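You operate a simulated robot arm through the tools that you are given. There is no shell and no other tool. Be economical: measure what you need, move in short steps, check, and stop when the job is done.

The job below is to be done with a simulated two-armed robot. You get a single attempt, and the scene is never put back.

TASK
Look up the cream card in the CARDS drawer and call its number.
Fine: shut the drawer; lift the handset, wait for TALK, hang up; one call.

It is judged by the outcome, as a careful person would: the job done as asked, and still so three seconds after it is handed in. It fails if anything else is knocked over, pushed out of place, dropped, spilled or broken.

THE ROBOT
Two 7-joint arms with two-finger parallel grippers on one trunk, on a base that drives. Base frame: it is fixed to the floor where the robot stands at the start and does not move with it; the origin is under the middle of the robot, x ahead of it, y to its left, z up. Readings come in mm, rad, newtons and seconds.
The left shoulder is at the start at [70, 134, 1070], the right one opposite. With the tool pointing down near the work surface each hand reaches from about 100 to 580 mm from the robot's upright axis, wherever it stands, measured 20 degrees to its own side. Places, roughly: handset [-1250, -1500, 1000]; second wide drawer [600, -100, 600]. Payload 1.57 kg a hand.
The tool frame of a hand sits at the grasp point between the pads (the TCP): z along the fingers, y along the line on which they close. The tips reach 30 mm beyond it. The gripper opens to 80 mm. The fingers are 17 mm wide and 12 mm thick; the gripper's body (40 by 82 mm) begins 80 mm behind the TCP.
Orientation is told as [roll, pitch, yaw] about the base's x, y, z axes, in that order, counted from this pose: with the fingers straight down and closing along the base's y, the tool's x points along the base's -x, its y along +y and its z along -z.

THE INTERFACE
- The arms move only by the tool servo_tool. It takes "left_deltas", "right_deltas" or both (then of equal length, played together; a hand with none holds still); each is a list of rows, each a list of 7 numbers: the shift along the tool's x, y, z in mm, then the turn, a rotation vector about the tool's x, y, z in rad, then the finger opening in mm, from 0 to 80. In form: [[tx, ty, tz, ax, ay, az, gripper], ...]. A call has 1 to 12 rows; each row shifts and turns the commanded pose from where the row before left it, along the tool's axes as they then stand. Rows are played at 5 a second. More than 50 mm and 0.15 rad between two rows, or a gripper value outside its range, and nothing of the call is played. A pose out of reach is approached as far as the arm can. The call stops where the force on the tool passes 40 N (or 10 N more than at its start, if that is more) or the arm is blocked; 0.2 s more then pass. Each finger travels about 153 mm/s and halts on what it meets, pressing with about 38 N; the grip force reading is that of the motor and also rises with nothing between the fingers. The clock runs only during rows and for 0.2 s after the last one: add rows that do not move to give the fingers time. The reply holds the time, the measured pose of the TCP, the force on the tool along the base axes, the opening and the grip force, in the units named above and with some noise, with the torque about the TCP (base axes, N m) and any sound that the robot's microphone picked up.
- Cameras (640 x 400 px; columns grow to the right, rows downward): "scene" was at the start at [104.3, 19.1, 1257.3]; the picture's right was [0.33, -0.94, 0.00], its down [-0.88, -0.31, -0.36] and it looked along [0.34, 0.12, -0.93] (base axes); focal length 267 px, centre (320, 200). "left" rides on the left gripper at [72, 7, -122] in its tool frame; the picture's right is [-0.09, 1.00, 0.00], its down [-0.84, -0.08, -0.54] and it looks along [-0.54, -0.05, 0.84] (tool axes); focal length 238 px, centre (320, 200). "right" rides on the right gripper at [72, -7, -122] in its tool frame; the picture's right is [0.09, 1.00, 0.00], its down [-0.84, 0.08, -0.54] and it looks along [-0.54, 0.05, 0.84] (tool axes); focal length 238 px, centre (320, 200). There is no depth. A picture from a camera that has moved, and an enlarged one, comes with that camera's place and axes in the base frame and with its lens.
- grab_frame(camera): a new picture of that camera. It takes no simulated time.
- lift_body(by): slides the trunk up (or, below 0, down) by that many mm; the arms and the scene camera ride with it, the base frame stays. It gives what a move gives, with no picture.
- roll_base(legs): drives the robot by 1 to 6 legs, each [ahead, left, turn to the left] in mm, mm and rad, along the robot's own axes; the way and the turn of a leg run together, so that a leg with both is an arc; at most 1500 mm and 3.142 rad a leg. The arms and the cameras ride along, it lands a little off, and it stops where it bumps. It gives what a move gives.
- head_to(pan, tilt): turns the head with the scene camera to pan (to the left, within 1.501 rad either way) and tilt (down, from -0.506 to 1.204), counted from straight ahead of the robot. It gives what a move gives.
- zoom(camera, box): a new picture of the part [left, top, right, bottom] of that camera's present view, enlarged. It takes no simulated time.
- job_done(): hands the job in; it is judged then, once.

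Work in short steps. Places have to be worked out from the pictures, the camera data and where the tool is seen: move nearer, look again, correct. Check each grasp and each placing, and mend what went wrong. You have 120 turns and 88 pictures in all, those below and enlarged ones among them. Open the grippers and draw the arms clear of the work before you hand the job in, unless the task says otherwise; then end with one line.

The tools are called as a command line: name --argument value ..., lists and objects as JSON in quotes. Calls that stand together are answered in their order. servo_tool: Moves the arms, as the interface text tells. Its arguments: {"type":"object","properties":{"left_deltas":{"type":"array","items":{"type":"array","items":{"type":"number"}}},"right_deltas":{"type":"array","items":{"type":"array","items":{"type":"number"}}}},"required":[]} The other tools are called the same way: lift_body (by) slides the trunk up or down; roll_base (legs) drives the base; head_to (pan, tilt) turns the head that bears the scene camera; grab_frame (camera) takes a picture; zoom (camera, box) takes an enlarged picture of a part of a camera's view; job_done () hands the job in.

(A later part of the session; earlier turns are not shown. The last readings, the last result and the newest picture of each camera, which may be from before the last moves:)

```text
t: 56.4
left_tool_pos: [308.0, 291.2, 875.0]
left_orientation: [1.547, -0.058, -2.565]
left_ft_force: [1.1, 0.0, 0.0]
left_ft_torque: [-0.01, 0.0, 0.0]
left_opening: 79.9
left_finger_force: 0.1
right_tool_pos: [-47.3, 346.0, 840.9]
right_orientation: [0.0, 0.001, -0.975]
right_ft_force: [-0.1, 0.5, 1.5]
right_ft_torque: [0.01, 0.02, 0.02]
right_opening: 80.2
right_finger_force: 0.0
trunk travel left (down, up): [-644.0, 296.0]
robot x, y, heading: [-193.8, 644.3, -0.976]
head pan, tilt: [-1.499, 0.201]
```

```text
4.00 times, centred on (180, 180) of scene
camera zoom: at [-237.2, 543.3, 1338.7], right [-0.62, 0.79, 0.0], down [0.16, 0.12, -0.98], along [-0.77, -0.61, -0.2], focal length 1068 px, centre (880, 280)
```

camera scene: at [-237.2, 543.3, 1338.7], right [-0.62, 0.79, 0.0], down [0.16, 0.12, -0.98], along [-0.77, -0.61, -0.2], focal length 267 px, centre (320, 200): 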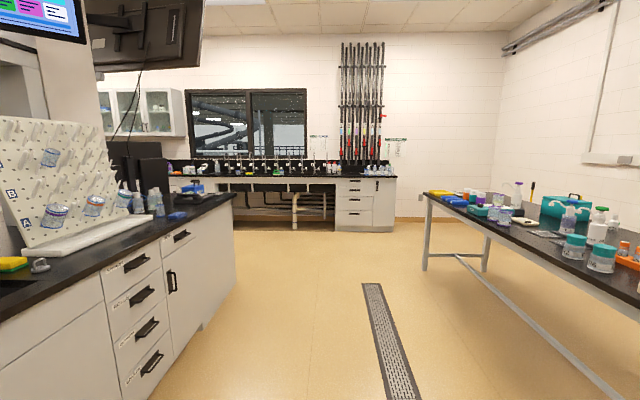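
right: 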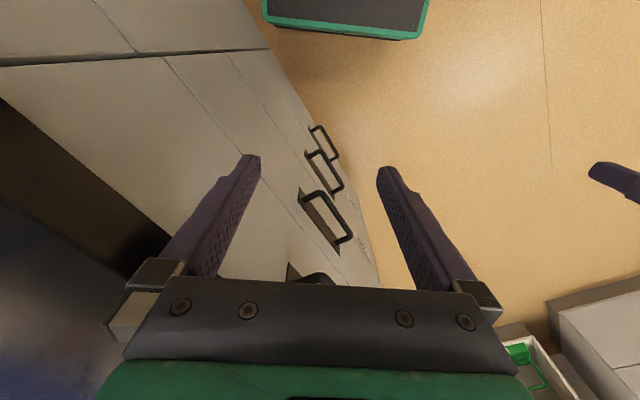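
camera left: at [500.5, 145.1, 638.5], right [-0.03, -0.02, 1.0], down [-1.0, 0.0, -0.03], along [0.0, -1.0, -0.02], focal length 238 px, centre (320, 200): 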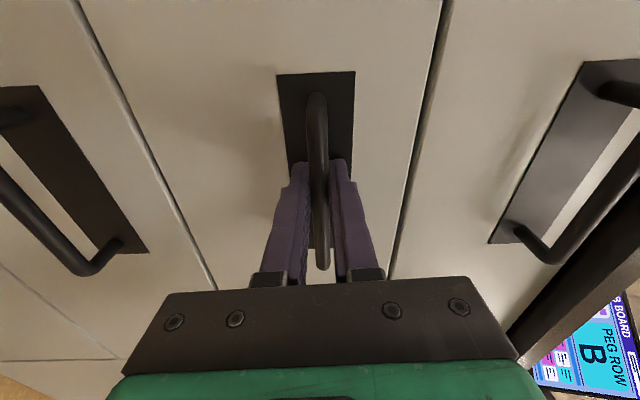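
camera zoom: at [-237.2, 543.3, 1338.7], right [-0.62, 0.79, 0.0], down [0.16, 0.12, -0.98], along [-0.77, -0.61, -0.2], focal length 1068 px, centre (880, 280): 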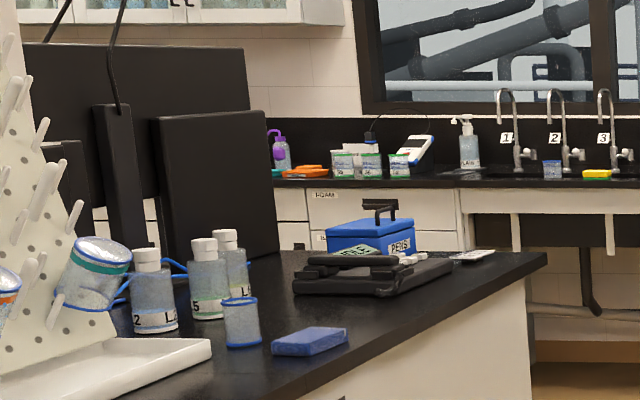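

The phone is the black device near the far end of the bench, reachable from this side. I drive right along the bench and fold the left hand back to pointing down.

roll_base --legs '[[0, -1000, 0]]'

servo_tool --left_deltas '[[0, 0, -15, 0.0806, 0.0806, -0.0806, 40], [0, 0, -15, 0.0806, 0.0806, -0.0806, 0], [0, 0, -15, 0.0806, 0.0806, -0.0806, 0], [0, 0, -10, 0.0806, 0.0806, -0.0806, 0], [0, 0, -10, 0.0806, 0.0806, -0.0806, 0], [0, 0, 0, 0.0806, 0.0806, -0.0806, 0], [0, 0, 0, 0.0806, 0.0806, -0.0806, 0], [0, 0, 0, 0.0806, 0.0806, -0.0806, 0], [0, 0, 0, 0.0806, 0.0806, -0.0806, 0], [0, 0, 0, 0.0806, 0.0806, -0.0806, 0], [0, 0, 0, 0.0806, 0.0806, -0.0806, 0], [0, 0, 0, 0.0806, 0.0806, -0.0806, 0]]'

servo_tool --left_deltas '[[0, 0, 0, 0.0806, 0.0806, -0.0806, 0], [0, 0, 0, 0.0806, 0.0806, -0.0806, 0], [0, 0, 0, 0.0806, 0.0806, -0.0806, 0]]'

head_to --pan -0.7 --tilt 0.4

grab_frame --camera "scene"

```text
t: 61.5
left_tool_pos: [-527.2, -270.5, 874.1]
left_orientation: [1.549, -0.055, -2.579]
left_ft_force: [-0.4, -0.1, 0.0]
left_ft_torque: [-0.04, -0.02, 0.02]
left_opening: 80.1
left_finger_force: 0.1
right_tool_pos: [-882.9, -210.9, 842.1]
right_orientation: [0.001, 0.001, -0.989]
right_ft_force: [-0.3, 0.5, 0.1]
right_ft_torque: [0.02, 0.0, -0.01]
right_opening: 79.9
right_finger_force: 0.1
trunk travel left (down, up): [-644.0, 296.0]
robot x, y, heading: [-1023.2, 86.3, -0.988]
head pan, tilt: [-1.499, 0.201]
```

```text
t: 64.1
left_tool_pos: [-546.5, -207.9, 886.1]
left_orientation: [0.254, -0.186, -1.242]
left_ft_force: [0.0, 0.2, -0.5]
left_ft_torque: [-0.03, 0.04, 0.02]
left_opening: 0.1
left_finger_force: 21.1
right_tool_pos: [-881.8, -211.9, 841.2]
right_orientation: [0.0, 0.002, -0.987]
right_ft_force: [0.1, -0.3, 0.3]
right_ft_torque: [0.01, 0.03, -0.02]
right_opening: 80.3
right_finger_force: 0.0
trunk travel left (down, up): [-644.0, 296.0]
robot x, y, heading: [-1024.3, 88.4, -0.99]
head pan, tilt: [-1.499, 0.201]
```

```text
t: 64.9
left_tool_pos: [-545.5, -237.8, 870.7]
left_orientation: [-0.061, 0.025, -1.009]
left_ft_force: [-0.2, -1.1, 0.6]
left_ft_torque: [0.0, -0.02, 0.02]
left_opening: 0.1
left_finger_force: 21.3
left hand out of reach, approached as far as the arm can: row 1, 2
right_tool_pos: [-881.8, -210.7, 841.6]
right_orientation: [-0.001, 0.002, -0.988]
right_ft_force: [-0.3, 0.5, 0.0]
right_ft_torque: [0.03, 0.0, 0.0]
right_opening: 80.0
right_finger_force: 0.1
trunk travel left (down, up): [-644.0, 296.0]
robot x, y, heading: [-1023.0, 87.5, -0.986]
head pan, tilt: [-1.499, 0.201]
```

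```text
t: 66.1
left_tool_pos: [-545.5, -235.5, 870.5]
left_orientation: [-0.058, 0.022, -1.009]
left_ft_force: [-0.1, 0.6, -0.6]
left_ft_torque: [0.01, 0.01, 0.0]
left_opening: 0.3
left_finger_force: 21.8
right_tool_pos: [-882.6, -211.1, 841.4]
right_orientation: [0.0, 0.002, -0.988]
right_ft_force: [0.0, -0.4, -0.4]
right_ft_torque: [0.01, -0.02, -0.01]
right_opening: 80.2
right_finger_force: 0.0
trunk travel left (down, up): [-644.0, 296.0]
robot x, y, heading: [-1023.2, 86.6, -0.985]
head pan, tilt: [-0.7, 0.4]
```

```text
61 pictures are left
camera scene: at [-1006.4, -47.1, 1320.2], right [-0.99, 0.12, 0.0], down [0.05, 0.39, -0.92], along [-0.11, -0.91, -0.39], focal length 267 px, centre (320, 200)
```

scene: 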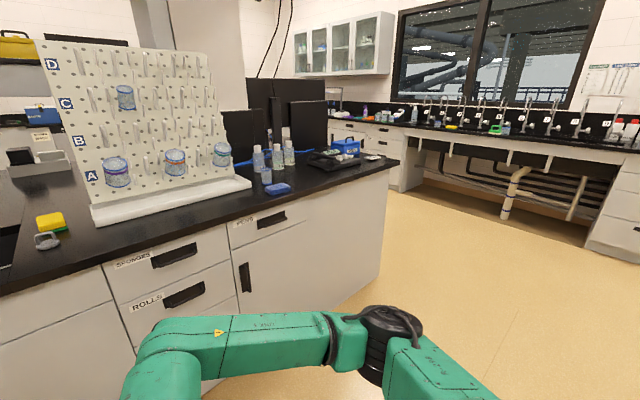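

I continue right 800 mm, raise the trunk 200 mm for a view over the bench, and bring the left hand back in.

servo_tool --left_deltas '[[50, 0, 0, 0.03, 0, 0, 0], [50, 0, 0, 0.03, 0, 0, 0], [50, 0, 0, 0, 0, 0, 0]]'

lift_body --by 200

roll_base --legs '[[0, -900, 0.01]]'

head_to --pan -0.15 --tilt 0.5

grab_frame --camera "scene"

```text
t: 66.9
left_tool_pos: [-520.2, -148.5, 837.9]
left_orientation: [-0.119, 0.023, -1.009]
left_ft_force: [0.4, -0.2, 0.3]
left_ft_torque: [-0.01, -0.01, -0.02]
left_opening: 0.0
left_finger_force: 21.4
left hand out of reach, approached as far as the arm can: row 1, 2, 3
right_tool_pos: [-882.9, -211.4, 842.4]
right_orientation: [0.0, 0.001, -0.988]
right_ft_force: [-0.6, -0.1, 0.1]
right_ft_torque: [-0.02, 0.03, -0.04]
right_opening: 80.0
right_finger_force: 0.0
trunk travel left (down, up): [-644.0, 296.0]
robot x, y, heading: [-1025.5, 87.4, -0.986]
head pan, tilt: [-0.7, 0.4]
```

```text
t: 69.0
left_tool_pos: [-520.8, -148.7, 1037.7]
left_orientation: [-0.118, 0.022, -1.006]
left_ft_force: [0.5, -0.1, -0.9]
left_ft_torque: [0.04, -0.03, 0.01]
left_opening: 0.2
left_finger_force: 21.8
right_tool_pos: [-882.3, -211.3, 1041.3]
right_orientation: [-0.001, 0.003, -0.987]
right_ft_force: [-0.3, -0.2, -0.4]
right_ft_torque: [0.04, 0.02, 0.02]
right_opening: 80.2
right_finger_force: 0.0
trunk travel left (down, up): [-844.0, 96.0]
robot x, y, heading: [-1024.7, 85.8, -0.991]
head pan, tilt: [-0.7, 0.4]
```

```text
t: 73.8
left_tool_pos: [-1268.0, -645.1, 1038.9]
left_orientation: [-0.119, 0.024, -0.993]
left_ft_force: [0.6, -0.2, 0.2]
left_ft_torque: [-0.03, 0.02, 0.02]
left_opening: 0.0
left_finger_force: 21.3
right_tool_pos: [-1628.9, -712.9, 1041.5]
right_orientation: [-0.001, 0.001, -0.973]
right_ft_force: [-1.3, 0.5, 0.7]
right_ft_torque: [0.0, 0.04, -0.02]
right_opening: 79.8
right_finger_force: 0.1
trunk travel left (down, up): [-844.0, 96.0]
robot x, y, heading: [-1773.8, -418.2, -0.973]
head pan, tilt: [-0.7, 0.4]
```

```text
t: 74.8
left_tool_pos: [-1267.7, -645.9, 1038.2]
left_orientation: [-0.118, 0.023, -0.991]
left_ft_force: [-0.8, 0.2, 0.2]
left_ft_torque: [0.03, 0.02, -0.01]
left_opening: 0.0
left_finger_force: 20.9
right_tool_pos: [-1629.6, -713.9, 1041.2]
right_orientation: [0.0, 0.001, -0.972]
right_ft_force: [0.0, -0.2, 0.7]
right_ft_torque: [0.02, -0.01, 0.0]
right_opening: 79.8
right_finger_force: 0.0
trunk travel left (down, up): [-844.0, 96.0]
robot x, y, heading: [-1774.8, -419.3, -0.97]
head pan, tilt: [-0.15, 0.499]
```

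```text
60 pictures are left
camera scene: at [-1706.7, -540.7, 1511.0], right [-0.9, -0.43, 0.0], down [-0.21, 0.43, -0.88], along [0.38, -0.79, -0.48], focal length 267 px, centre (320, 200)
```

scene: 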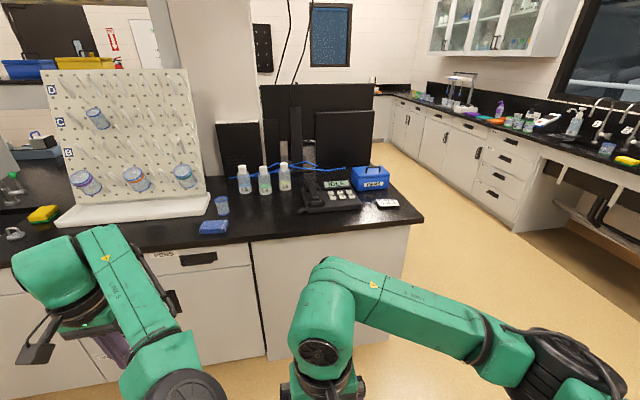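

The phone stands on the bench just ahead. I enlarge it.

zoom --camera "scene" --box '[230, 150, 430, 240]'

```text
3.20 times, centred on (330, 195) of scene
camera zoom: at [-1706.7, -540.7, 1511.0], right [-0.9, -0.43, 0.0], down [-0.21, 0.43, -0.88], along [0.38, -0.79, -0.48], focal length 854 px, centre (288, 216)
```

zoom: 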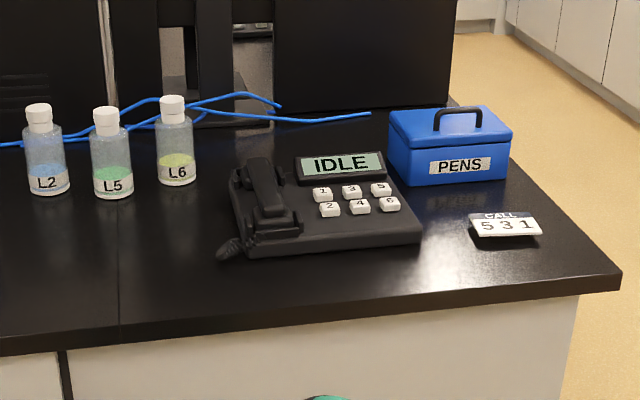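

The phone reads IDLE, keys 1–6 in two rows, handset on its left. I raise the trunk, go right 280 mm and ahead 420 mm, and then sort out the left hand.

lift_body --by 90

roll_base --legs '[[420, -280, 0]]'

servo_tool --left_deltas '[[0, 0, 0, -0.06, 0, 0, 0], [0, 0, 0, -0.06, 0, 0, 40], [30, 0, 0, 0, 0, 0, 80], [40, 0, 0, 0, 0, 0, 80]]'

head_to --pan 0.0 --tilt 0.75

grab_frame --camera "scene"

```text
t: 76.0
left_tool_pos: [-1268.3, -644.5, 1128.6]
left_orientation: [-0.12, 0.022, -0.994]
left_ft_force: [0.3, 0.5, 0.7]
left_ft_torque: [0.0, 0.0, 0.03]
left_opening: 0.0
left_finger_force: 21.5
right_tool_pos: [-1629.8, -712.8, 1130.2]
right_orientation: [0.001, 0.002, -0.973]
right_ft_force: [-0.4, 0.1, -1.1]
right_ft_torque: [-0.01, 0.0, -0.03]
right_opening: 80.0
right_finger_force: 0.1
trunk travel left (down, up): [-934.0, 6.0]
robot x, y, heading: [-1776.5, -415.5, -0.967]
head pan, tilt: [-0.15, 0.499]
```

```text
t: 79.0
left_tool_pos: [-1262.9, -1147.8, 1128.2]
left_orientation: [-0.119, 0.021, -0.989]
left_ft_force: [-0.8, 0.3, 0.6]
left_ft_torque: [-0.01, 0.0, 0.0]
left_opening: 0.1
left_finger_force: 21.6
right_tool_pos: [-1623.0, -1218.1, 1132.1]
right_orientation: [0.0, 0.001, -0.969]
right_ft_force: [0.0, -0.6, 1.1]
right_ft_torque: [0.01, 0.04, 0.03]
right_opening: 80.0
right_finger_force: 0.0
trunk travel left (down, up): [-934.0, 6.0]
robot x, y, heading: [-1768.8, -927.0, -0.971]
head pan, tilt: [-0.15, 0.499]
```

```text
t: 80.0
left_tool_pos: [-1260.0, -1094.6, 1114.0]
left_orientation: [0.005, 0.022, -0.984]
left_ft_force: [0.2, -1.3, -0.1]
left_ft_torque: [-0.02, -0.02, 0.0]
left_opening: 80.1
left_finger_force: 0.1
left hand out of reach, approached as far as the arm can: row 3, 4
right_tool_pos: [-1623.0, -1218.0, 1131.3]
right_orientation: [0.001, 0.001, -0.967]
right_ft_force: [0.3, 1.4, 0.0]
right_ft_torque: [0.02, -0.01, 0.02]
right_opening: 80.0
right_finger_force: 0.1
trunk travel left (down, up): [-934.0, 6.0]
robot x, y, heading: [-1769.6, -923.4, -0.968]
head pan, tilt: [-0.15, 0.499]
```

```text
t: 80.8
left_tool_pos: [-1260.1, -1096.4, 1113.3]
left_orientation: [0.006, 0.022, -0.985]
left_ft_force: [0.7, 0.6, -0.1]
left_ft_torque: [0.0, 0.0, 0.01]
left_opening: 80.0
left_finger_force: 0.0
right_tool_pos: [-1623.1, -1218.3, 1132.2]
right_orientation: [0.001, 0.001, -0.969]
right_ft_force: [0.2, -0.1, -0.2]
right_ft_torque: [-0.01, 0.02, -0.01]
right_opening: 80.0
right_finger_force: 0.0
trunk travel left (down, up): [-934.0, 6.0]
robot x, y, heading: [-1775.4, -922.0, -0.972]
head pan, tilt: [0.0, 0.75]
```

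```text
58 pictures are left
camera scene: at [-1694.3, -1033.5, 1579.1], right [-0.82, -0.57, 0.0], down [-0.39, 0.56, -0.73], along [0.41, -0.6, -0.68], focal length 267 px, centre (320, 200)
```

scene: 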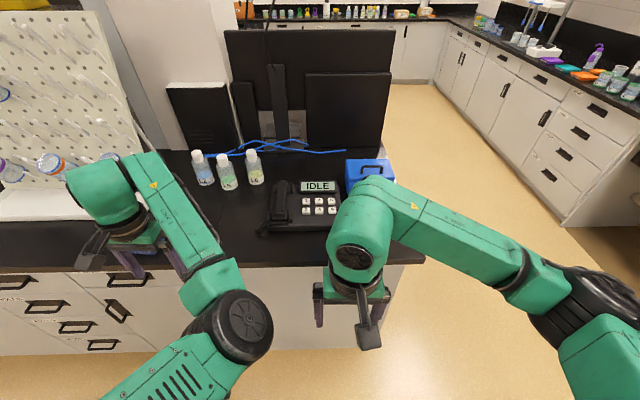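

Handset triangulates to roughly [-1225, -1488, 950]. I drive 270 mm closer and look from the left hand, which hovers above the bench.

roll_base --legs '[[270, 0, 0]]'

head_to --pan 0.1 --tilt 1.0

grab_frame --camera "scene"

grab_frame --camera "left"

```text
t: 82.7
left_tool_pos: [-1109.2, -1315.8, 1113.7]
left_orientation: [0.005, 0.021, -0.986]
left_ft_force: [-0.3, -0.3, -1.1]
left_ft_torque: [-0.06, -0.04, 0.0]
left_opening: 80.2
left_finger_force: 0.2
right_tool_pos: [-1472.8, -1440.6, 1132.0]
right_orientation: [0.0, -0.001, -0.966]
right_ft_force: [-0.9, 0.4, -0.3]
right_ft_torque: [0.0, -0.01, 0.0]
right_opening: 80.1
right_finger_force: 0.1
trunk travel left (down, up): [-934.0, 6.0]
robot x, y, heading: [-1620.5, -1149.5, -0.966]
head pan, tilt: [0.0, 0.75]
```

```text
t: 83.4
left_tool_pos: [-1107.7, -1317.2, 1114.0]
left_orientation: [0.005, 0.023, -0.984]
left_ft_force: [-0.7, -0.7, -0.2]
left_ft_torque: [0.04, 0.03, 0.0]
left_opening: 80.1
left_finger_force: 0.1
right_tool_pos: [-1469.8, -1442.2, 1131.2]
right_orientation: [0.001, 0.003, -0.967]
right_ft_force: [-0.8, 0.1, 0.1]
right_ft_torque: [-0.05, 0.01, 0.0]
right_opening: 80.2
right_finger_force: 0.1
trunk travel left (down, up): [-934.0, 6.0]
robot x, y, heading: [-1620.9, -1143.4, -0.963]
head pan, tilt: [0.099, 1.0]
```

```text
57 pictures are left
camera scene: at [-1543.1, -1241.3, 1559.9], right [-0.76, -0.65, 0.0], down [-0.54, 0.64, -0.54], along [0.35, -0.41, -0.84], focal length 267 px, centre (320, 200)
```

scene: 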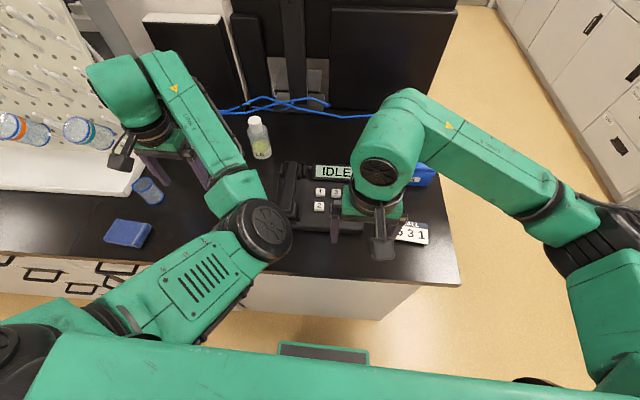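

```text
56 pictures are left
camera left: at [-1138.6, -1256.7, 1237.2], right [0.88, 0.47, 0.0], down [0.4, -0.75, 0.52], along [0.25, -0.46, -0.85], focal length 238 px, centre (320, 200)
```

left: 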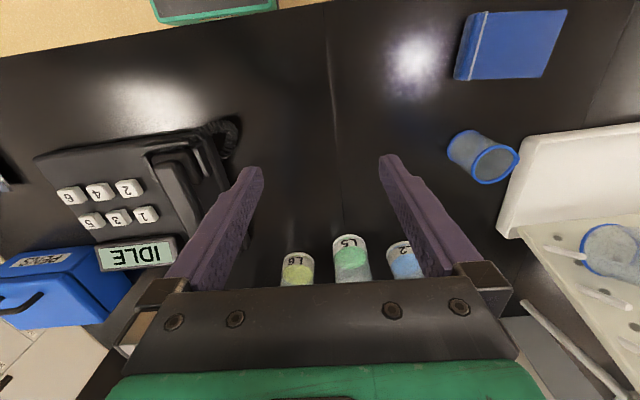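

A good view: handset left of the keys. I enlarge it to find its grip shape and direction.

zoom --camera "left" --box '[20, 100, 260, 280]'

```text
2.22 times, centred on (140, 190) of left
camera zoom: at [-1138.6, -1256.7, 1237.2], right [0.88, 0.47, 0.0], down [0.4, -0.75, 0.52], along [0.25, -0.46, -0.85], focal length 530 px, centre (720, 222)
```

zoom: 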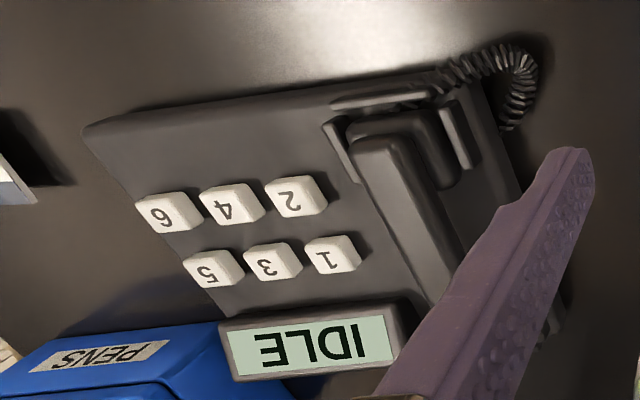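

The handset's grip runs front-to-back near [-1222, -1493, 960]. I move the left hand over it at height, slightly turned, and look again.

servo_tool --left_deltas '[[-17, -38, 0, 0, 0, 0, 80], [-17, -38, 0, 0, 0, 0, 80], [-17, -38, 0, 0, 0, 0, 80], [-17, -38, 0, 0, 0, 0, 80], [-16, -38, 0, 0, 0, 0, 80], [0, 0, 0, 0, 0, 0, 80]]'

grab_frame --camera "left"

```text
t: 84.8
left_tool_pos: [-1191.2, -1495.2, 1102.8]
left_orientation: [0.014, 0.013, -0.966]
left_ft_force: [-0.4, -0.3, 0.4]
left_ft_torque: [0.04, 0.01, 0.04]
left_opening: 79.9
left_finger_force: 0.0
left hand out of reach, approached as far as the arm can: row 1, 2
right_tool_pos: [-1470.9, -1441.6, 1132.2]
right_orientation: [-0.001, 0.002, -0.966]
right_ft_force: [0.0, 0.1, -0.7]
right_ft_torque: [-0.02, 0.0, 0.03]
right_opening: 80.0
right_finger_force: 0.1
trunk travel left (down, up): [-934.0, 6.0]
robot x, y, heading: [-1618.2, -1146.2, -0.967]
head pan, tilt: [0.099, 1.0]
```

```text
54 pictures are left
camera left: at [-1225.4, -1434.2, 1226.3], right [0.87, 0.49, 0.01], down [0.41, -0.74, 0.53], along [0.27, -0.46, -0.85], focal length 238 px, centre (320, 200)
```

left: 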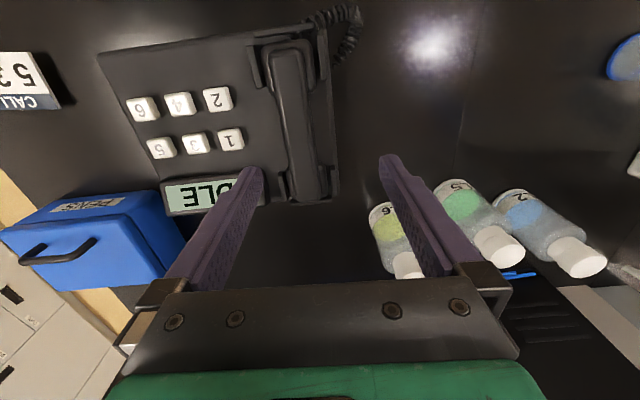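

The handset centre is about [-1210, -1507], aligned with the hand. I shift 21 mm right and lower the trunk by 80 mm.

servo_tool --left_deltas '[[0, -21, 0, 0, 0, 0, 80], [0, 0, 0, 0, 0, 0, 80]]'

lift_body --by -80

grab_frame --camera "left"

grab_frame --camera "right"

```text
t: 85.4
left_tool_pos: [-1205.4, -1506.3, 1103.9]
left_orientation: [0.017, 0.012, -0.963]
left_ft_force: [0.9, 0.1, -0.2]
left_ft_torque: [-0.01, -0.02, 0.02]
left_opening: 80.0
left_finger_force: 0.0
right_tool_pos: [-1471.0, -1441.0, 1130.5]
right_orientation: [0.0, 0.001, -0.966]
right_ft_force: [-0.2, 0.1, -0.5]
right_ft_torque: [-0.02, 0.0, -0.04]
right_opening: 80.2
right_finger_force: 0.1
trunk travel left (down, up): [-934.0, 6.0]
robot x, y, heading: [-1617.8, -1144.4, -0.967]
head pan, tilt: [0.099, 1.0]
```

```text
t: 86.6
left_tool_pos: [-1205.0, -1504.8, 1020.8]
left_orientation: [0.025, 0.015, -0.964]
left_ft_force: [-0.1, 0.1, 0.9]
left_ft_torque: [0.01, 0.03, 0.01]
left_opening: 79.8
left_finger_force: 0.1
right_tool_pos: [-1470.5, -1441.8, 1052.1]
right_orientation: [0.002, 0.002, -0.967]
right_ft_force: [-0.5, 1.1, 0.7]
right_ft_torque: [-0.02, -0.01, 0.02]
right_opening: 79.9
right_finger_force: 0.1
trunk travel left (down, up): [-854.0, 86.0]
robot x, y, heading: [-1616.9, -1148.2, -0.967]
head pan, tilt: [0.099, 1.0]
```

```text
53 pictures are left
camera left: at [-1241.2, -1444.5, 1144.4], right [0.87, 0.49, 0.02], down [0.41, -0.75, 0.53], along [0.28, -0.45, -0.85], focal length 238 px, centre (320, 200)
```

left: 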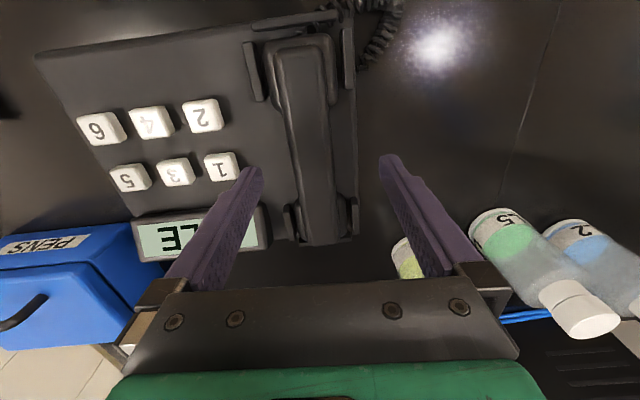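

```text
52 pictures are left
camera right: at [-1518.2, -1385.3, 1174.1], right [0.77, 0.64, 0.0], down [0.54, -0.65, 0.54], along [0.35, -0.42, -0.84], focal length 238 px, centre (320, 200)
```

right: 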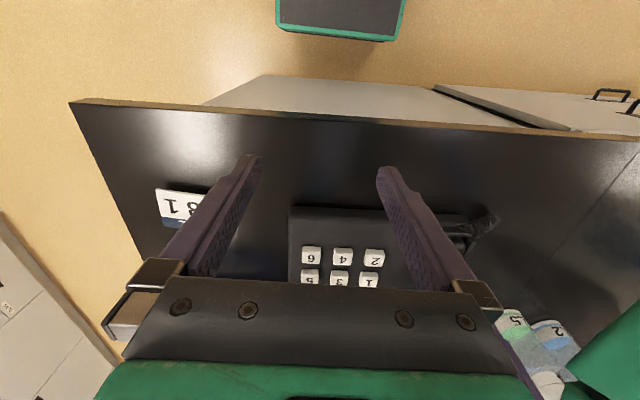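

Centred well. I adjust a little and descend 45 mm.

servo_tool --left_deltas '[[8, -3, 0, -0.012, 0, 0, 80], [0, 0, 15, -0.012, 0, 0, 80], [0, 0, 15, 0, 0, 0, 80], [0, 0, 15, 0, 0, 0, 80]]'

grab_frame --camera "left"

```text
t: 87.6
left_tool_pos: [-1205.7, -1503.2, 980.4]
left_orientation: [0.043, 0.001, -0.96]
left_ft_force: [-0.3, 0.1, -1.0]
left_ft_torque: [-0.01, 0.01, 0.02]
left_opening: 80.0
left_finger_force: 0.0
left hand out of reach, approached as far as the arm can: row 1
right_tool_pos: [-1470.8, -1442.4, 1051.5]
right_orientation: [0.0, 0.002, -0.967]
right_ft_force: [0.0, 1.0, 0.5]
right_ft_torque: [0.0, 0.02, -0.01]
right_opening: 79.8
right_finger_force: 0.1
trunk travel left (down, up): [-854.0, 86.0]
robot x, y, heading: [-1618.7, -1147.5, -0.966]
head pan, tilt: [0.099, 1.0]
```

```text
51 pictures are left
camera left: at [-1244.2, -1443.4, 1102.6], right [0.87, 0.5, 0.04], down [0.4, -0.74, 0.54], along [0.3, -0.45, -0.84], focal length 238 px, centre (320, 200)
```

left: 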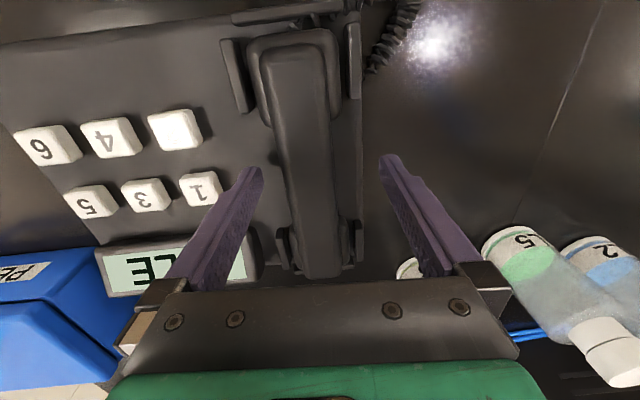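

Handset is between the fingers; I narrow to 60 mm to clear key 1, level the roll, and descend 15 mm more.

servo_tool --left_deltas '[[0, -4, 0, 0.02, 0, 0, 60], [0, 0, 5, 0.02, 0, 0, 60], [0, 0, 10, 0, 0, 0, 60]]'

grab_frame --camera "left"

```text
t: 88.4
left_tool_pos: [-1208.9, -1504.8, 964.4]
left_orientation: [0.004, 0.003, -0.962]
left_ft_force: [0.1, 0.6, -0.9]
left_ft_torque: [0.0, -0.05, -0.02]
left_opening: 60.2
left_finger_force: 0.0
right_tool_pos: [-1472.2, -1440.6, 1050.9]
right_orientation: [-0.001, 0.001, -0.967]
right_ft_force: [-0.5, -0.6, -0.5]
right_ft_torque: [-0.01, 0.03, 0.0]
right_opening: 80.2
right_finger_force: 0.0
trunk travel left (down, up): [-854.0, 86.0]
robot x, y, heading: [-1616.8, -1142.2, -0.964]
head pan, tilt: [0.099, 1.0]
```

```text
50 pictures are left
camera left: at [-1243.6, -1442.8, 1086.8], right [0.87, 0.49, 0.01], down [0.41, -0.73, 0.54], along [0.27, -0.47, -0.84], focal length 238 px, centre (320, 200)
```

left: 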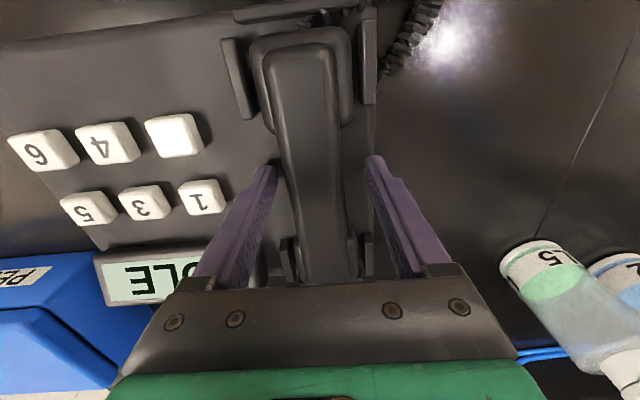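

Fingers straddle the grip. I descend 12 mm more, carefully.

servo_tool --left_deltas '[[0, -3, 6, 0, 0, 0, 60], [0, 0, 6, 0, 0, 0, 60]]'

grab_frame --camera "left"

```text
t: 89.0
left_tool_pos: [-1210.9, -1506.4, 960.1]
left_orientation: [0.008, -0.017, -0.96]
left_ft_force: [5.5, -2.4, 34.5]
left_ft_torque: [-0.53, 0.93, 0.53]
left_opening: 57.6
left_finger_force: 0.0
right_tool_pos: [-1472.3, -1437.4, 1052.9]
right_orientation: [0.0, -0.002, -0.968]
right_ft_force: [0.0, 0.1, -0.8]
right_ft_torque: [-0.01, 0.01, 0.0]
right_opening: 80.1
right_finger_force: 0.0
trunk travel left (down, up): [-854.0, 86.0]
robot x, y, heading: [-1612.3, -1144.4, -0.966]
head pan, tilt: [0.099, 1.0]
```

```text
49 pictures are left
camera left: at [-1247.3, -1442.8, 1081.6], right [0.87, 0.5, 0.01], down [0.41, -0.72, 0.56], along [0.28, -0.48, -0.83], focal length 238 px, centre (320, 200)
```

left: 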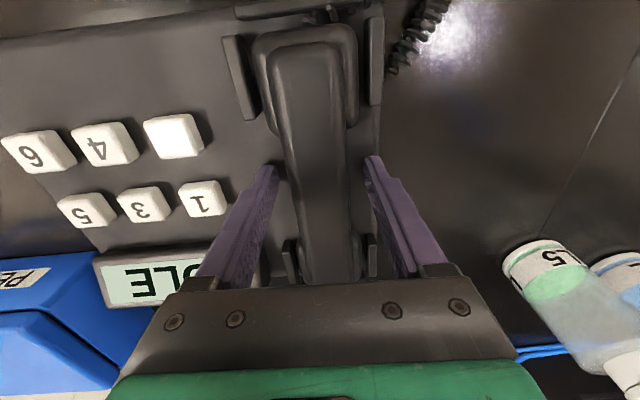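

The tips touch the phone base at z≈930. I back up 10 mm from the command and close gently on the handset.

servo_tool --left_deltas '[[0, 0, -10, 0, 0, 0, 60], [0, 0, 0, 0, 0, 0, 45], [0, 0, 0, 0, 0, 0, 20], [0, 0, 0, 0, 0, 0, 0], [0, 0, 0, 0, 0, 0, 0], [0, 0, 0, 0, 0, 0, 0]]'

grab_frame --camera "left"

```text
t: 90.4
left_tool_pos: [-1211.5, -1501.4, 961.1]
left_orientation: [0.018, 0.007, -0.961]
left_ft_force: [-1.1, -4.7, 19.1]
left_ft_torque: [0.34, 1.02, 0.22]
left_opening: 33.7
left_finger_force: 38.1
right_tool_pos: [-1473.0, -1440.6, 1052.7]
right_orientation: [0.003, 0.001, -0.967]
right_ft_force: [0.3, -0.3, 0.2]
right_ft_torque: [-0.01, 0.01, 0.01]
right_opening: 79.9
right_finger_force: 0.1
trunk travel left (down, up): [-854.0, 86.0]
robot x, y, heading: [-1621.0, -1148.7, -0.972]
head pan, tilt: [0.099, 1.0]
```

```text
48 pictures are left
camera left: at [-1248.1, -1441.0, 1083.4], right [0.87, 0.49, 0.02], down [0.41, -0.74, 0.54], along [0.28, -0.46, -0.84], focal length 238 px, centre (320, 200)
```

left: 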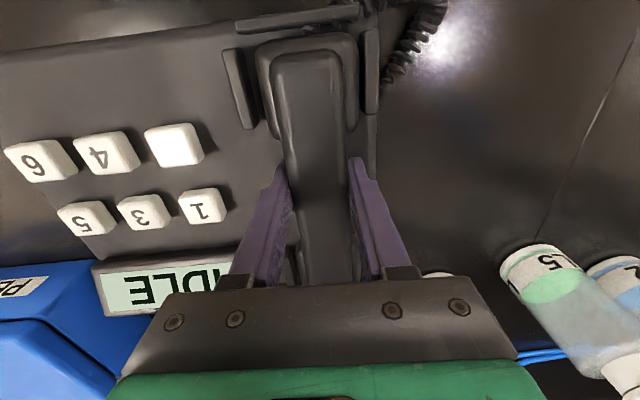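

Firm grasp at 33.7 mm. I lift the handset 90 mm straight up and read the display.

servo_tool --left_deltas '[[0, 0, -15, 0, 0, 0, 0], [0, 0, -25, 0, 0, 0, 0], [0, 0, -25, 0, 0, 0, 0], [0, 0, -25, 0, 0, 0, 0]]'

grab_frame --camera "left"

grab_frame --camera "scene"

```text
t: 91.4
left_tool_pos: [-1212.3, -1518.8, 1031.8]
left_orientation: [0.001, 0.025, -0.971]
left_ft_force: [-0.2, -0.1, -1.3]
left_ft_torque: [0.02, 0.01, 0.03]
left_opening: 33.9
left_finger_force: 37.9
left hand out of reach, approached as far as the arm can: row 3, 4
right_tool_pos: [-1470.0, -1442.7, 1052.0]
right_orientation: [0.0, 0.002, -0.966]
right_ft_force: [0.6, 0.0, 0.3]
right_ft_torque: [0.05, 0.0, -0.01]
right_opening: 79.9
right_finger_force: 0.1
trunk travel left (down, up): [-854.0, 86.0]
robot x, y, heading: [-1619.5, -1146.9, -0.962]
head pan, tilt: [0.099, 1.0]
```

```text
47 pictures are left
camera left: at [-1244.5, -1457.8, 1156.6], right [0.87, 0.48, 0.0], down [0.41, -0.75, 0.52], along [0.25, -0.46, -0.85], focal length 238 px, centre (320, 200)
```

left: 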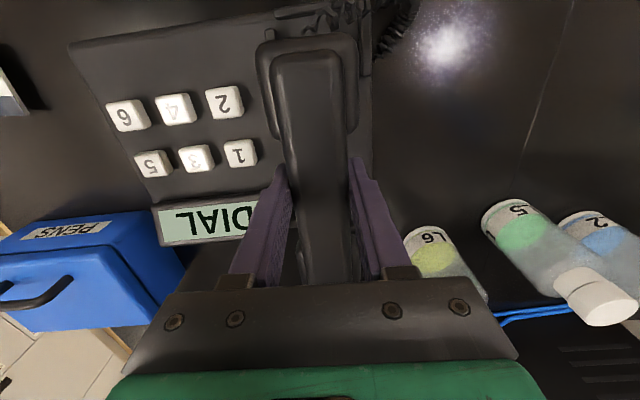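

```text
46 pictures are left
camera scene: at [-1543.5, -1242.9, 1479.7], right [-0.76, -0.65, 0.0], down [-0.54, 0.64, -0.54], along [0.35, -0.41, -0.84], focal length 267 px, centre (320, 200)
```

scene: 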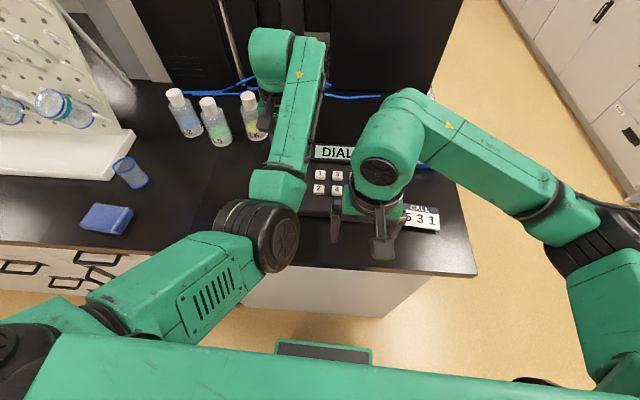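

The display reads DIAL. I shift the held handset 60 mm left and 50 mm back to make room, then drive 50 mm closer and look with the right hand.

servo_tool --left_deltas '[[15, 20, -5, 0, 0, 0, 0], [20, 20, -5, 0, 0, 0, 0], [20, 20, -5, 0, 0, 0, 0]]' --right_deltas '[[0, 0, 0, 0, 0, 0, 40], [0, 0, 0, 0, 0, 0, 0], [0, 0, 0, 0, 0, 0, 0]]'

roll_base --legs '[[50, 0, 0]]'

grab_frame --camera "right"

grab_frame --camera "left"

```text
t: 92.2
left_tool_pos: [-1164.4, -1459.7, 1022.2]
left_orientation: [0.004, 0.024, -0.971]
left_ft_force: [0.2, 0.7, -2.0]
left_ft_torque: [0.01, 0.04, 0.02]
left_opening: 33.6
left_finger_force: 38.4
left hand out of reach, approached as far as the arm can: row 1, 2, 3
right_tool_pos: [-1470.2, -1440.4, 1052.2]
right_orientation: [-0.001, 0.003, -0.968]
right_ft_force: [-0.6, 0.1, -0.2]
right_ft_torque: [-0.01, -0.01, 0.03]
right_opening: 0.0
right_finger_force: 21.8
trunk travel left (down, up): [-854.0, 86.0]
robot x, y, heading: [-1618.4, -1148.8, -0.969]
head pan, tilt: [0.099, 1.0]
```

```text
t: 93.1
left_tool_pos: [-1141.4, -1496.4, 1028.2]
left_orientation: [0.001, 0.014, -0.97]
left_ft_force: [0.2, 0.8, -1.4]
left_ft_torque: [0.0, -0.03, 0.01]
left_opening: 33.6
left_finger_force: 37.5
right_tool_pos: [-1446.4, -1476.8, 1054.1]
right_orientation: [-0.001, -0.005, -0.966]
right_ft_force: [-0.5, 0.5, 0.0]
right_ft_torque: [-0.04, -0.01, -0.02]
right_opening: 0.0
right_finger_force: 21.3
trunk travel left (down, up): [-854.0, 86.0]
robot x, y, heading: [-1590.2, -1188.8, -0.975]
head pan, tilt: [0.099, 1.0]
```

```text
45 pictures are left
camera right: at [-1493.9, -1420.5, 1175.8], right [0.77, 0.64, 0.0], down [0.54, -0.64, 0.55], along [0.35, -0.42, -0.84], focal length 238 px, centre (320, 200)
```

right: 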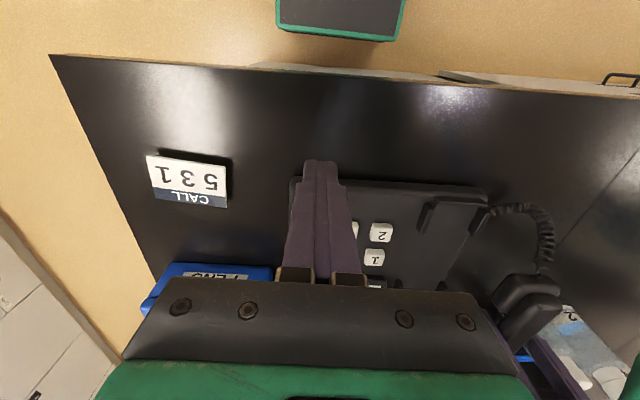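

```text
44 pictures are left
camera left: at [-1173.2, -1435.6, 1151.8], right [0.87, 0.49, 0.0], down [0.41, -0.74, 0.53], along [0.26, -0.46, -0.85], focal length 238 px, centre (320, 200)
```

left: 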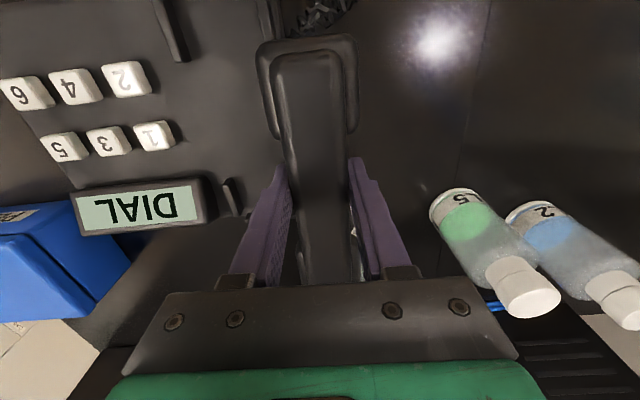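

Both cameras agree: key 6 ≈ [-1367,-1578], 5 ≈ [-1343,-1616], 2 ≈ [-1300,-1528] at z≈940. I bring the closed right fingers over key 6 and partly down.

servo_tool --right_deltas '[[-43, 3, 0, 0, 0, 0, 0], [-43, 3, 0, 0, 0, 0, 0], [-42, 2, 0, 0, 0, 0, 0], [0, 0, 30, 0, 0, 0, 0], [0, 0, 20, 0, 0, 0, 0], [0, 0, 0, 0, 0, 0, 0]]'

grab_frame --camera "right"

grab_frame --camera "left"

```text
t: 94.5
left_tool_pos: [-1135.0, -1501.7, 1023.9]
left_orientation: [0.002, 0.02, -0.967]
left_ft_force: [-0.2, 0.4, -1.2]
left_ft_torque: [0.03, 0.02, -0.01]
left_opening: 33.5
left_finger_force: 37.7
right_tool_pos: [-1363.2, -1583.6, 1000.6]
right_orientation: [0.0, 0.003, -0.968]
right_ft_force: [-0.4, -0.3, 0.0]
right_ft_torque: [0.02, -0.01, -0.04]
right_opening: 0.0
right_finger_force: 21.1
trunk travel left (down, up): [-854.0, 86.0]
robot x, y, heading: [-1592.0, -1185.0, -0.972]
head pan, tilt: [0.099, 1.0]
```

```text
43 pictures are left
camera right: at [-1410.6, -1527.9, 1123.3], right [0.77, 0.64, 0.0], down [0.54, -0.65, 0.54], along [0.35, -0.41, -0.84], focal length 238 px, centre (320, 200)
```

right: 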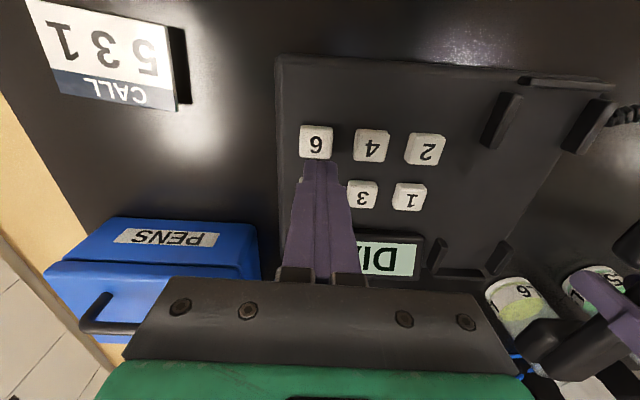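

```text
42 pictures are left
camera left: at [-1167.5, -1440.7, 1148.5], right [0.87, 0.49, 0.0], down [0.42, -0.74, 0.52], along [0.26, -0.46, -0.85], focal length 238 px, centre (320, 200)
```

left: 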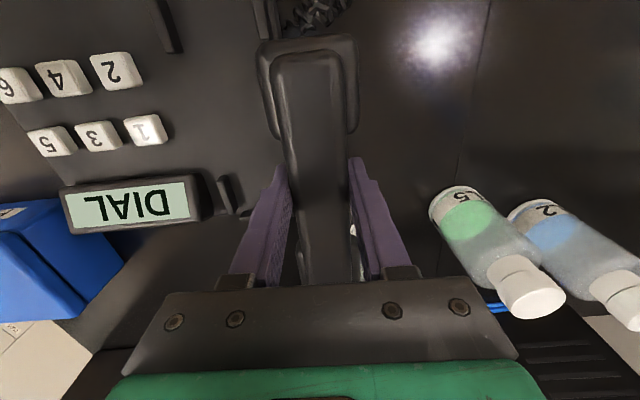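

Tip is about 10 mm too far forward for key 6. I correct, then come down in small steps.

servo_tool --right_deltas '[[10, -3, 0, 0, 0, 0, 0], [0, 0, 12, 0, 0, 0, 0], [0, 0, 8, 0, 0, 0, 0], [0, 0, 0, 0, 0, 0, 0]]'

zoom --camera "right" --box '[240, 80, 440, 280]'

```text
t: 95.5
left_tool_pos: [-1134.4, -1500.6, 1024.7]
left_orientation: [0.004, 0.019, -0.968]
left_ft_force: [-0.6, 0.1, -1.7]
left_ft_torque: [0.06, -0.03, -0.01]
left_opening: 33.7
left_finger_force: 38.0
right_tool_pos: [-1371.1, -1576.5, 980.6]
right_orientation: [0.0, 0.002, -0.967]
right_ft_force: [-1.0, -0.4, -0.5]
right_ft_torque: [0.03, 0.01, -0.02]
right_opening: 0.0
right_finger_force: 21.2
trunk travel left (down, up): [-854.0, 86.0]
robot x, y, heading: [-1590.2, -1190.7, -0.967]
head pan, tilt: [0.099, 1.0]
```

```text
2.00 times, centred on (340, 180) of right
camera zoom: at [-1419.2, -1520.1, 1103.4], right [0.77, 0.64, 0.0], down [0.54, -0.65, 0.54], along [0.35, -0.41, -0.84], focal length 477 px, centre (280, 240)
```

zoom: 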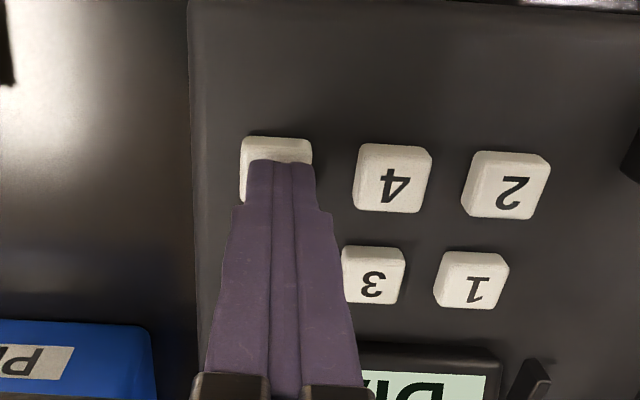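

The tip is right over key 6. I press in small steps.

servo_tool --right_deltas '[[0, 0, 5, 0, 0, 0, 0], [0, 0, 4, 0, 0, 0, 0], [0, 0, 0, 0, 0, 0, 0]]'

grab_frame --camera "left"

```text
t: 96.3
left_tool_pos: [-1135.0, -1501.3, 1025.0]
left_orientation: [0.004, 0.02, -0.969]
left_ft_force: [-0.8, 0.1, -1.7]
left_ft_torque: [0.01, 0.01, -0.03]
left_opening: 33.7
left_finger_force: 38.1
right_tool_pos: [-1372.4, -1576.3, 971.3]
right_orientation: [0.0, 0.003, -0.967]
right_ft_force: [0.4, -0.3, 1.2]
right_ft_torque: [-0.03, 0.01, 0.01]
right_opening: 0.0
right_finger_force: 21.1
trunk travel left (down, up): [-854.0, 86.0]
robot x, y, heading: [-1591.5, -1186.3, -0.972]
head pan, tilt: [0.099, 1.0]
```

```text
40 pictures are left
camera left: at [-1168.0, -1440.3, 1148.8], right [0.87, 0.49, 0.0], down [0.42, -0.74, 0.53], along [0.26, -0.46, -0.85], focal length 238 px, centre (320, 200)
```

left: 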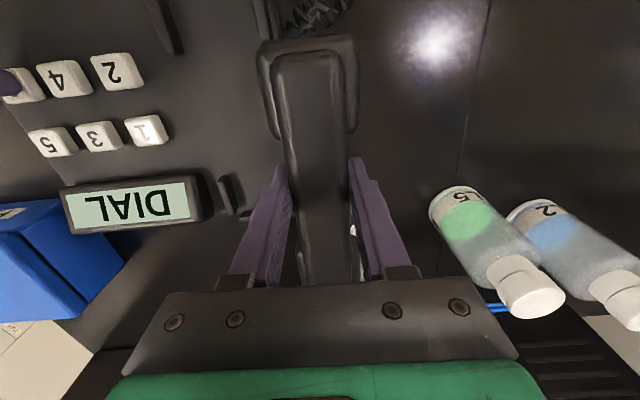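

Just touching at tip z≈941. I press 4–5 mm further.

servo_tool --right_deltas '[[0, 0, 3, 0, 0, 0, 0], [0, 0, 2, 0, 0, 0, 0], [0, 0, 0, 0, 0, 0, 0]]'

zoom --camera "left" --box '[0, 40, 240, 240]'

```text
t: 97.1
left_tool_pos: [-1134.8, -1500.7, 1025.5]
left_orientation: [0.004, 0.019, -0.966]
left_ft_force: [-0.3, 0.1, -1.9]
left_ft_torque: [0.05, -0.02, 0.01]
left_opening: 33.6
left_finger_force: 37.9
right_tool_pos: [-1372.2, -1577.1, 967.6]
right_orientation: [0.001, -0.001, -0.968]
right_ft_force: [-0.2, -2.0, 7.5]
right_ft_torque: [-0.12, -0.03, 0.0]
right_opening: 0.0
right_finger_force: 20.9
trunk travel left (down, up): [-854.0, 86.0]
robot x, y, heading: [-1591.3, -1190.0, -0.971]
head pan, tilt: [0.099, 1.0]
heard: click
```

```text
2.00 times, centred on (120, 140) of left
camera zoom: at [-1168.4, -1440.1, 1149.1], right [0.87, 0.49, 0.0], down [0.42, -0.74, 0.53], along [0.26, -0.46, -0.85], focal length 477 px, centre (720, 320)
```

zoom: 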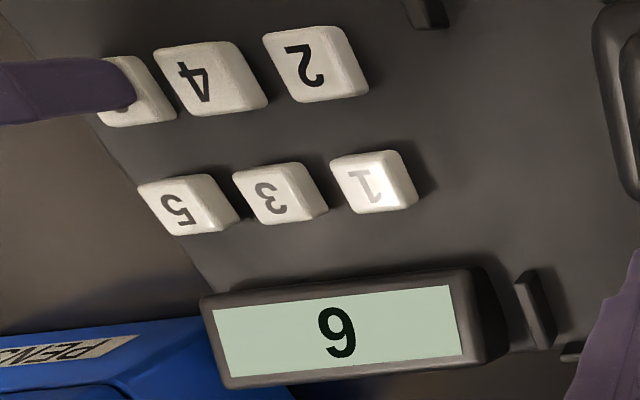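

Click heard and the display shows 6. I lift 25 mm, move 88 mm left to key 2, and press likewise.

servo_tool --right_deltas '[[0, 0, -25, 0, 0, 0, 0], [0, 44, 0, 0, 0, 0, 0], [0, 44, 0, 0, 0, 0, 0], [0, 0, 0, 0, 0, 0, 0], [0, 0, 12, 0, 0, 0, 0]]'

zoom --camera "right" --box '[200, 80, 440, 280]'

```text
t: 98.3
left_tool_pos: [-1134.5, -1500.4, 1025.4]
left_orientation: [0.004, 0.019, -0.967]
left_ft_force: [-0.1, -0.1, -2.5]
left_ft_torque: [0.03, 0.06, 0.0]
left_opening: 33.7
left_finger_force: 38.1
right_tool_pos: [-1299.4, -1525.5, 979.7]
right_orientation: [0.0, 0.001, -0.966]
right_ft_force: [0.8, -1.2, 0.2]
right_ft_torque: [-0.02, -0.03, 0.01]
right_opening: 0.0
right_finger_force: 21.5
trunk travel left (down, up): [-854.0, 86.0]
robot x, y, heading: [-1589.3, -1189.4, -0.97]
head pan, tilt: [0.099, 1.0]
```

```text
2.00 times, centred on (320, 180) of right
camera zoom: at [-1346.1, -1470.3, 1103.1], right [0.77, 0.64, 0.0], down [0.54, -0.65, 0.54], along [0.35, -0.41, -0.84], focal length 477 px, centre (320, 240)
```

zoom: 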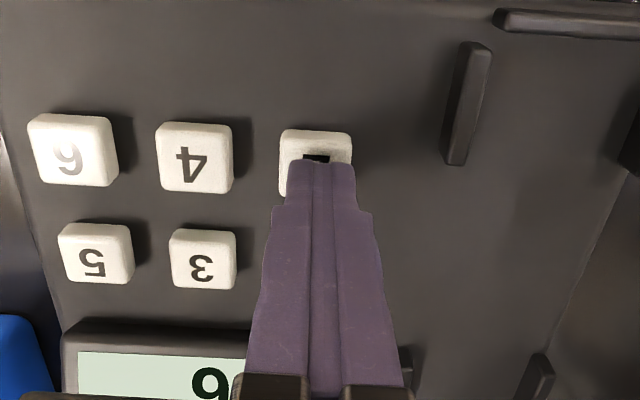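

Over key 2, well placed. I press down 13.5 mm.

servo_tool --right_deltas '[[2, 0, 8, 0, 0, 0, 0], [0, 0, 3, 0, 0, 0, 0], [0, 0, 2.5, 0, 0, 0, 0], [0, 0, 0, 0, 0, 0, 0]]'

zoom --camera "left" --box '[0, 40, 240, 240]'

```text
t: 99.3
left_tool_pos: [-1134.9, -1501.0, 1025.8]
left_orientation: [0.003, 0.02, -0.968]
left_ft_force: [-0.1, -1.0, -0.1]
left_ft_torque: [0.03, 0.02, 0.03]
left_opening: 33.6
left_finger_force: 38.3
right_tool_pos: [-1300.2, -1525.0, 967.2]
right_orientation: [0.001, -0.001, -0.968]
right_ft_force: [1.5, -2.2, 8.3]
right_ft_torque: [-0.08, -0.01, 0.01]
right_opening: 0.2
right_finger_force: 21.1
trunk travel left (down, up): [-854.0, 86.0]
robot x, y, heading: [-1591.3, -1192.5, -0.971]
head pan, tilt: [0.099, 1.0]
heard: click
```

```text
2.00 times, centred on (120, 140) of left
camera zoom: at [-1168.5, -1439.9, 1149.1], right [0.87, 0.49, 0.0], down [0.42, -0.74, 0.53], along [0.26, -0.46, -0.85], focal length 477 px, centre (720, 320)
```

zoom: 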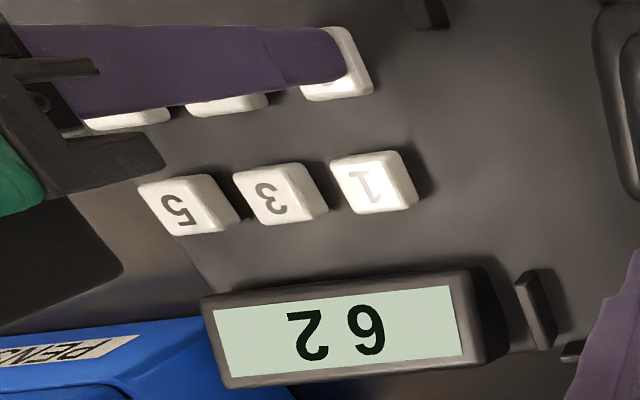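

Display reads 62. I lift, move 87 mm right and 48 mm forward to above key 5.

servo_tool --right_deltas '[[0, 0, -26, 0, 0, 0, 0], [0, -44, 0, 0, 0, 0, 0], [-10, -43, 0, 0, 0, 0, 0], [-38, 0, 0, 0, 0, 0, 0], [0, 0, 0, 0, 0, 0, 0], [0, 0, 12, 0, 0, 0, 0]]'

zoom --camera "right" --box '[200, 80, 440, 280]'

```text
t: 100.7
left_tool_pos: [-1136.8, -1501.2, 1025.7]
left_orientation: [0.004, 0.02, -0.968]
left_ft_force: [0.2, -0.3, -1.5]
left_ft_torque: [0.03, -0.04, 0.01]
left_opening: 33.3
left_finger_force: 37.8
right_tool_pos: [-1344.8, -1614.4, 981.1]
right_orientation: [0.002, 0.002, -0.968]
right_ft_force: [-0.2, 0.9, 0.6]
right_ft_torque: [0.02, -0.01, -0.02]
right_opening: 0.0
right_finger_force: 21.2
trunk travel left (down, up): [-854.0, 86.0]
robot x, y, heading: [-1588.6, -1188.2, -0.971]
head pan, tilt: [0.099, 1.0]
```

```text
2.00 times, centred on (320, 180) of right
camera zoom: at [-1392.5, -1558.7, 1103.8], right [0.77, 0.64, 0.0], down [0.54, -0.65, 0.54], along [0.35, -0.41, -0.84], focal length 477 px, centre (320, 240)
```

zoom: 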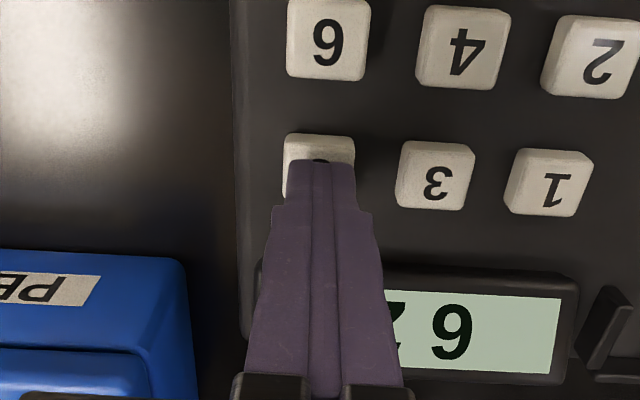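

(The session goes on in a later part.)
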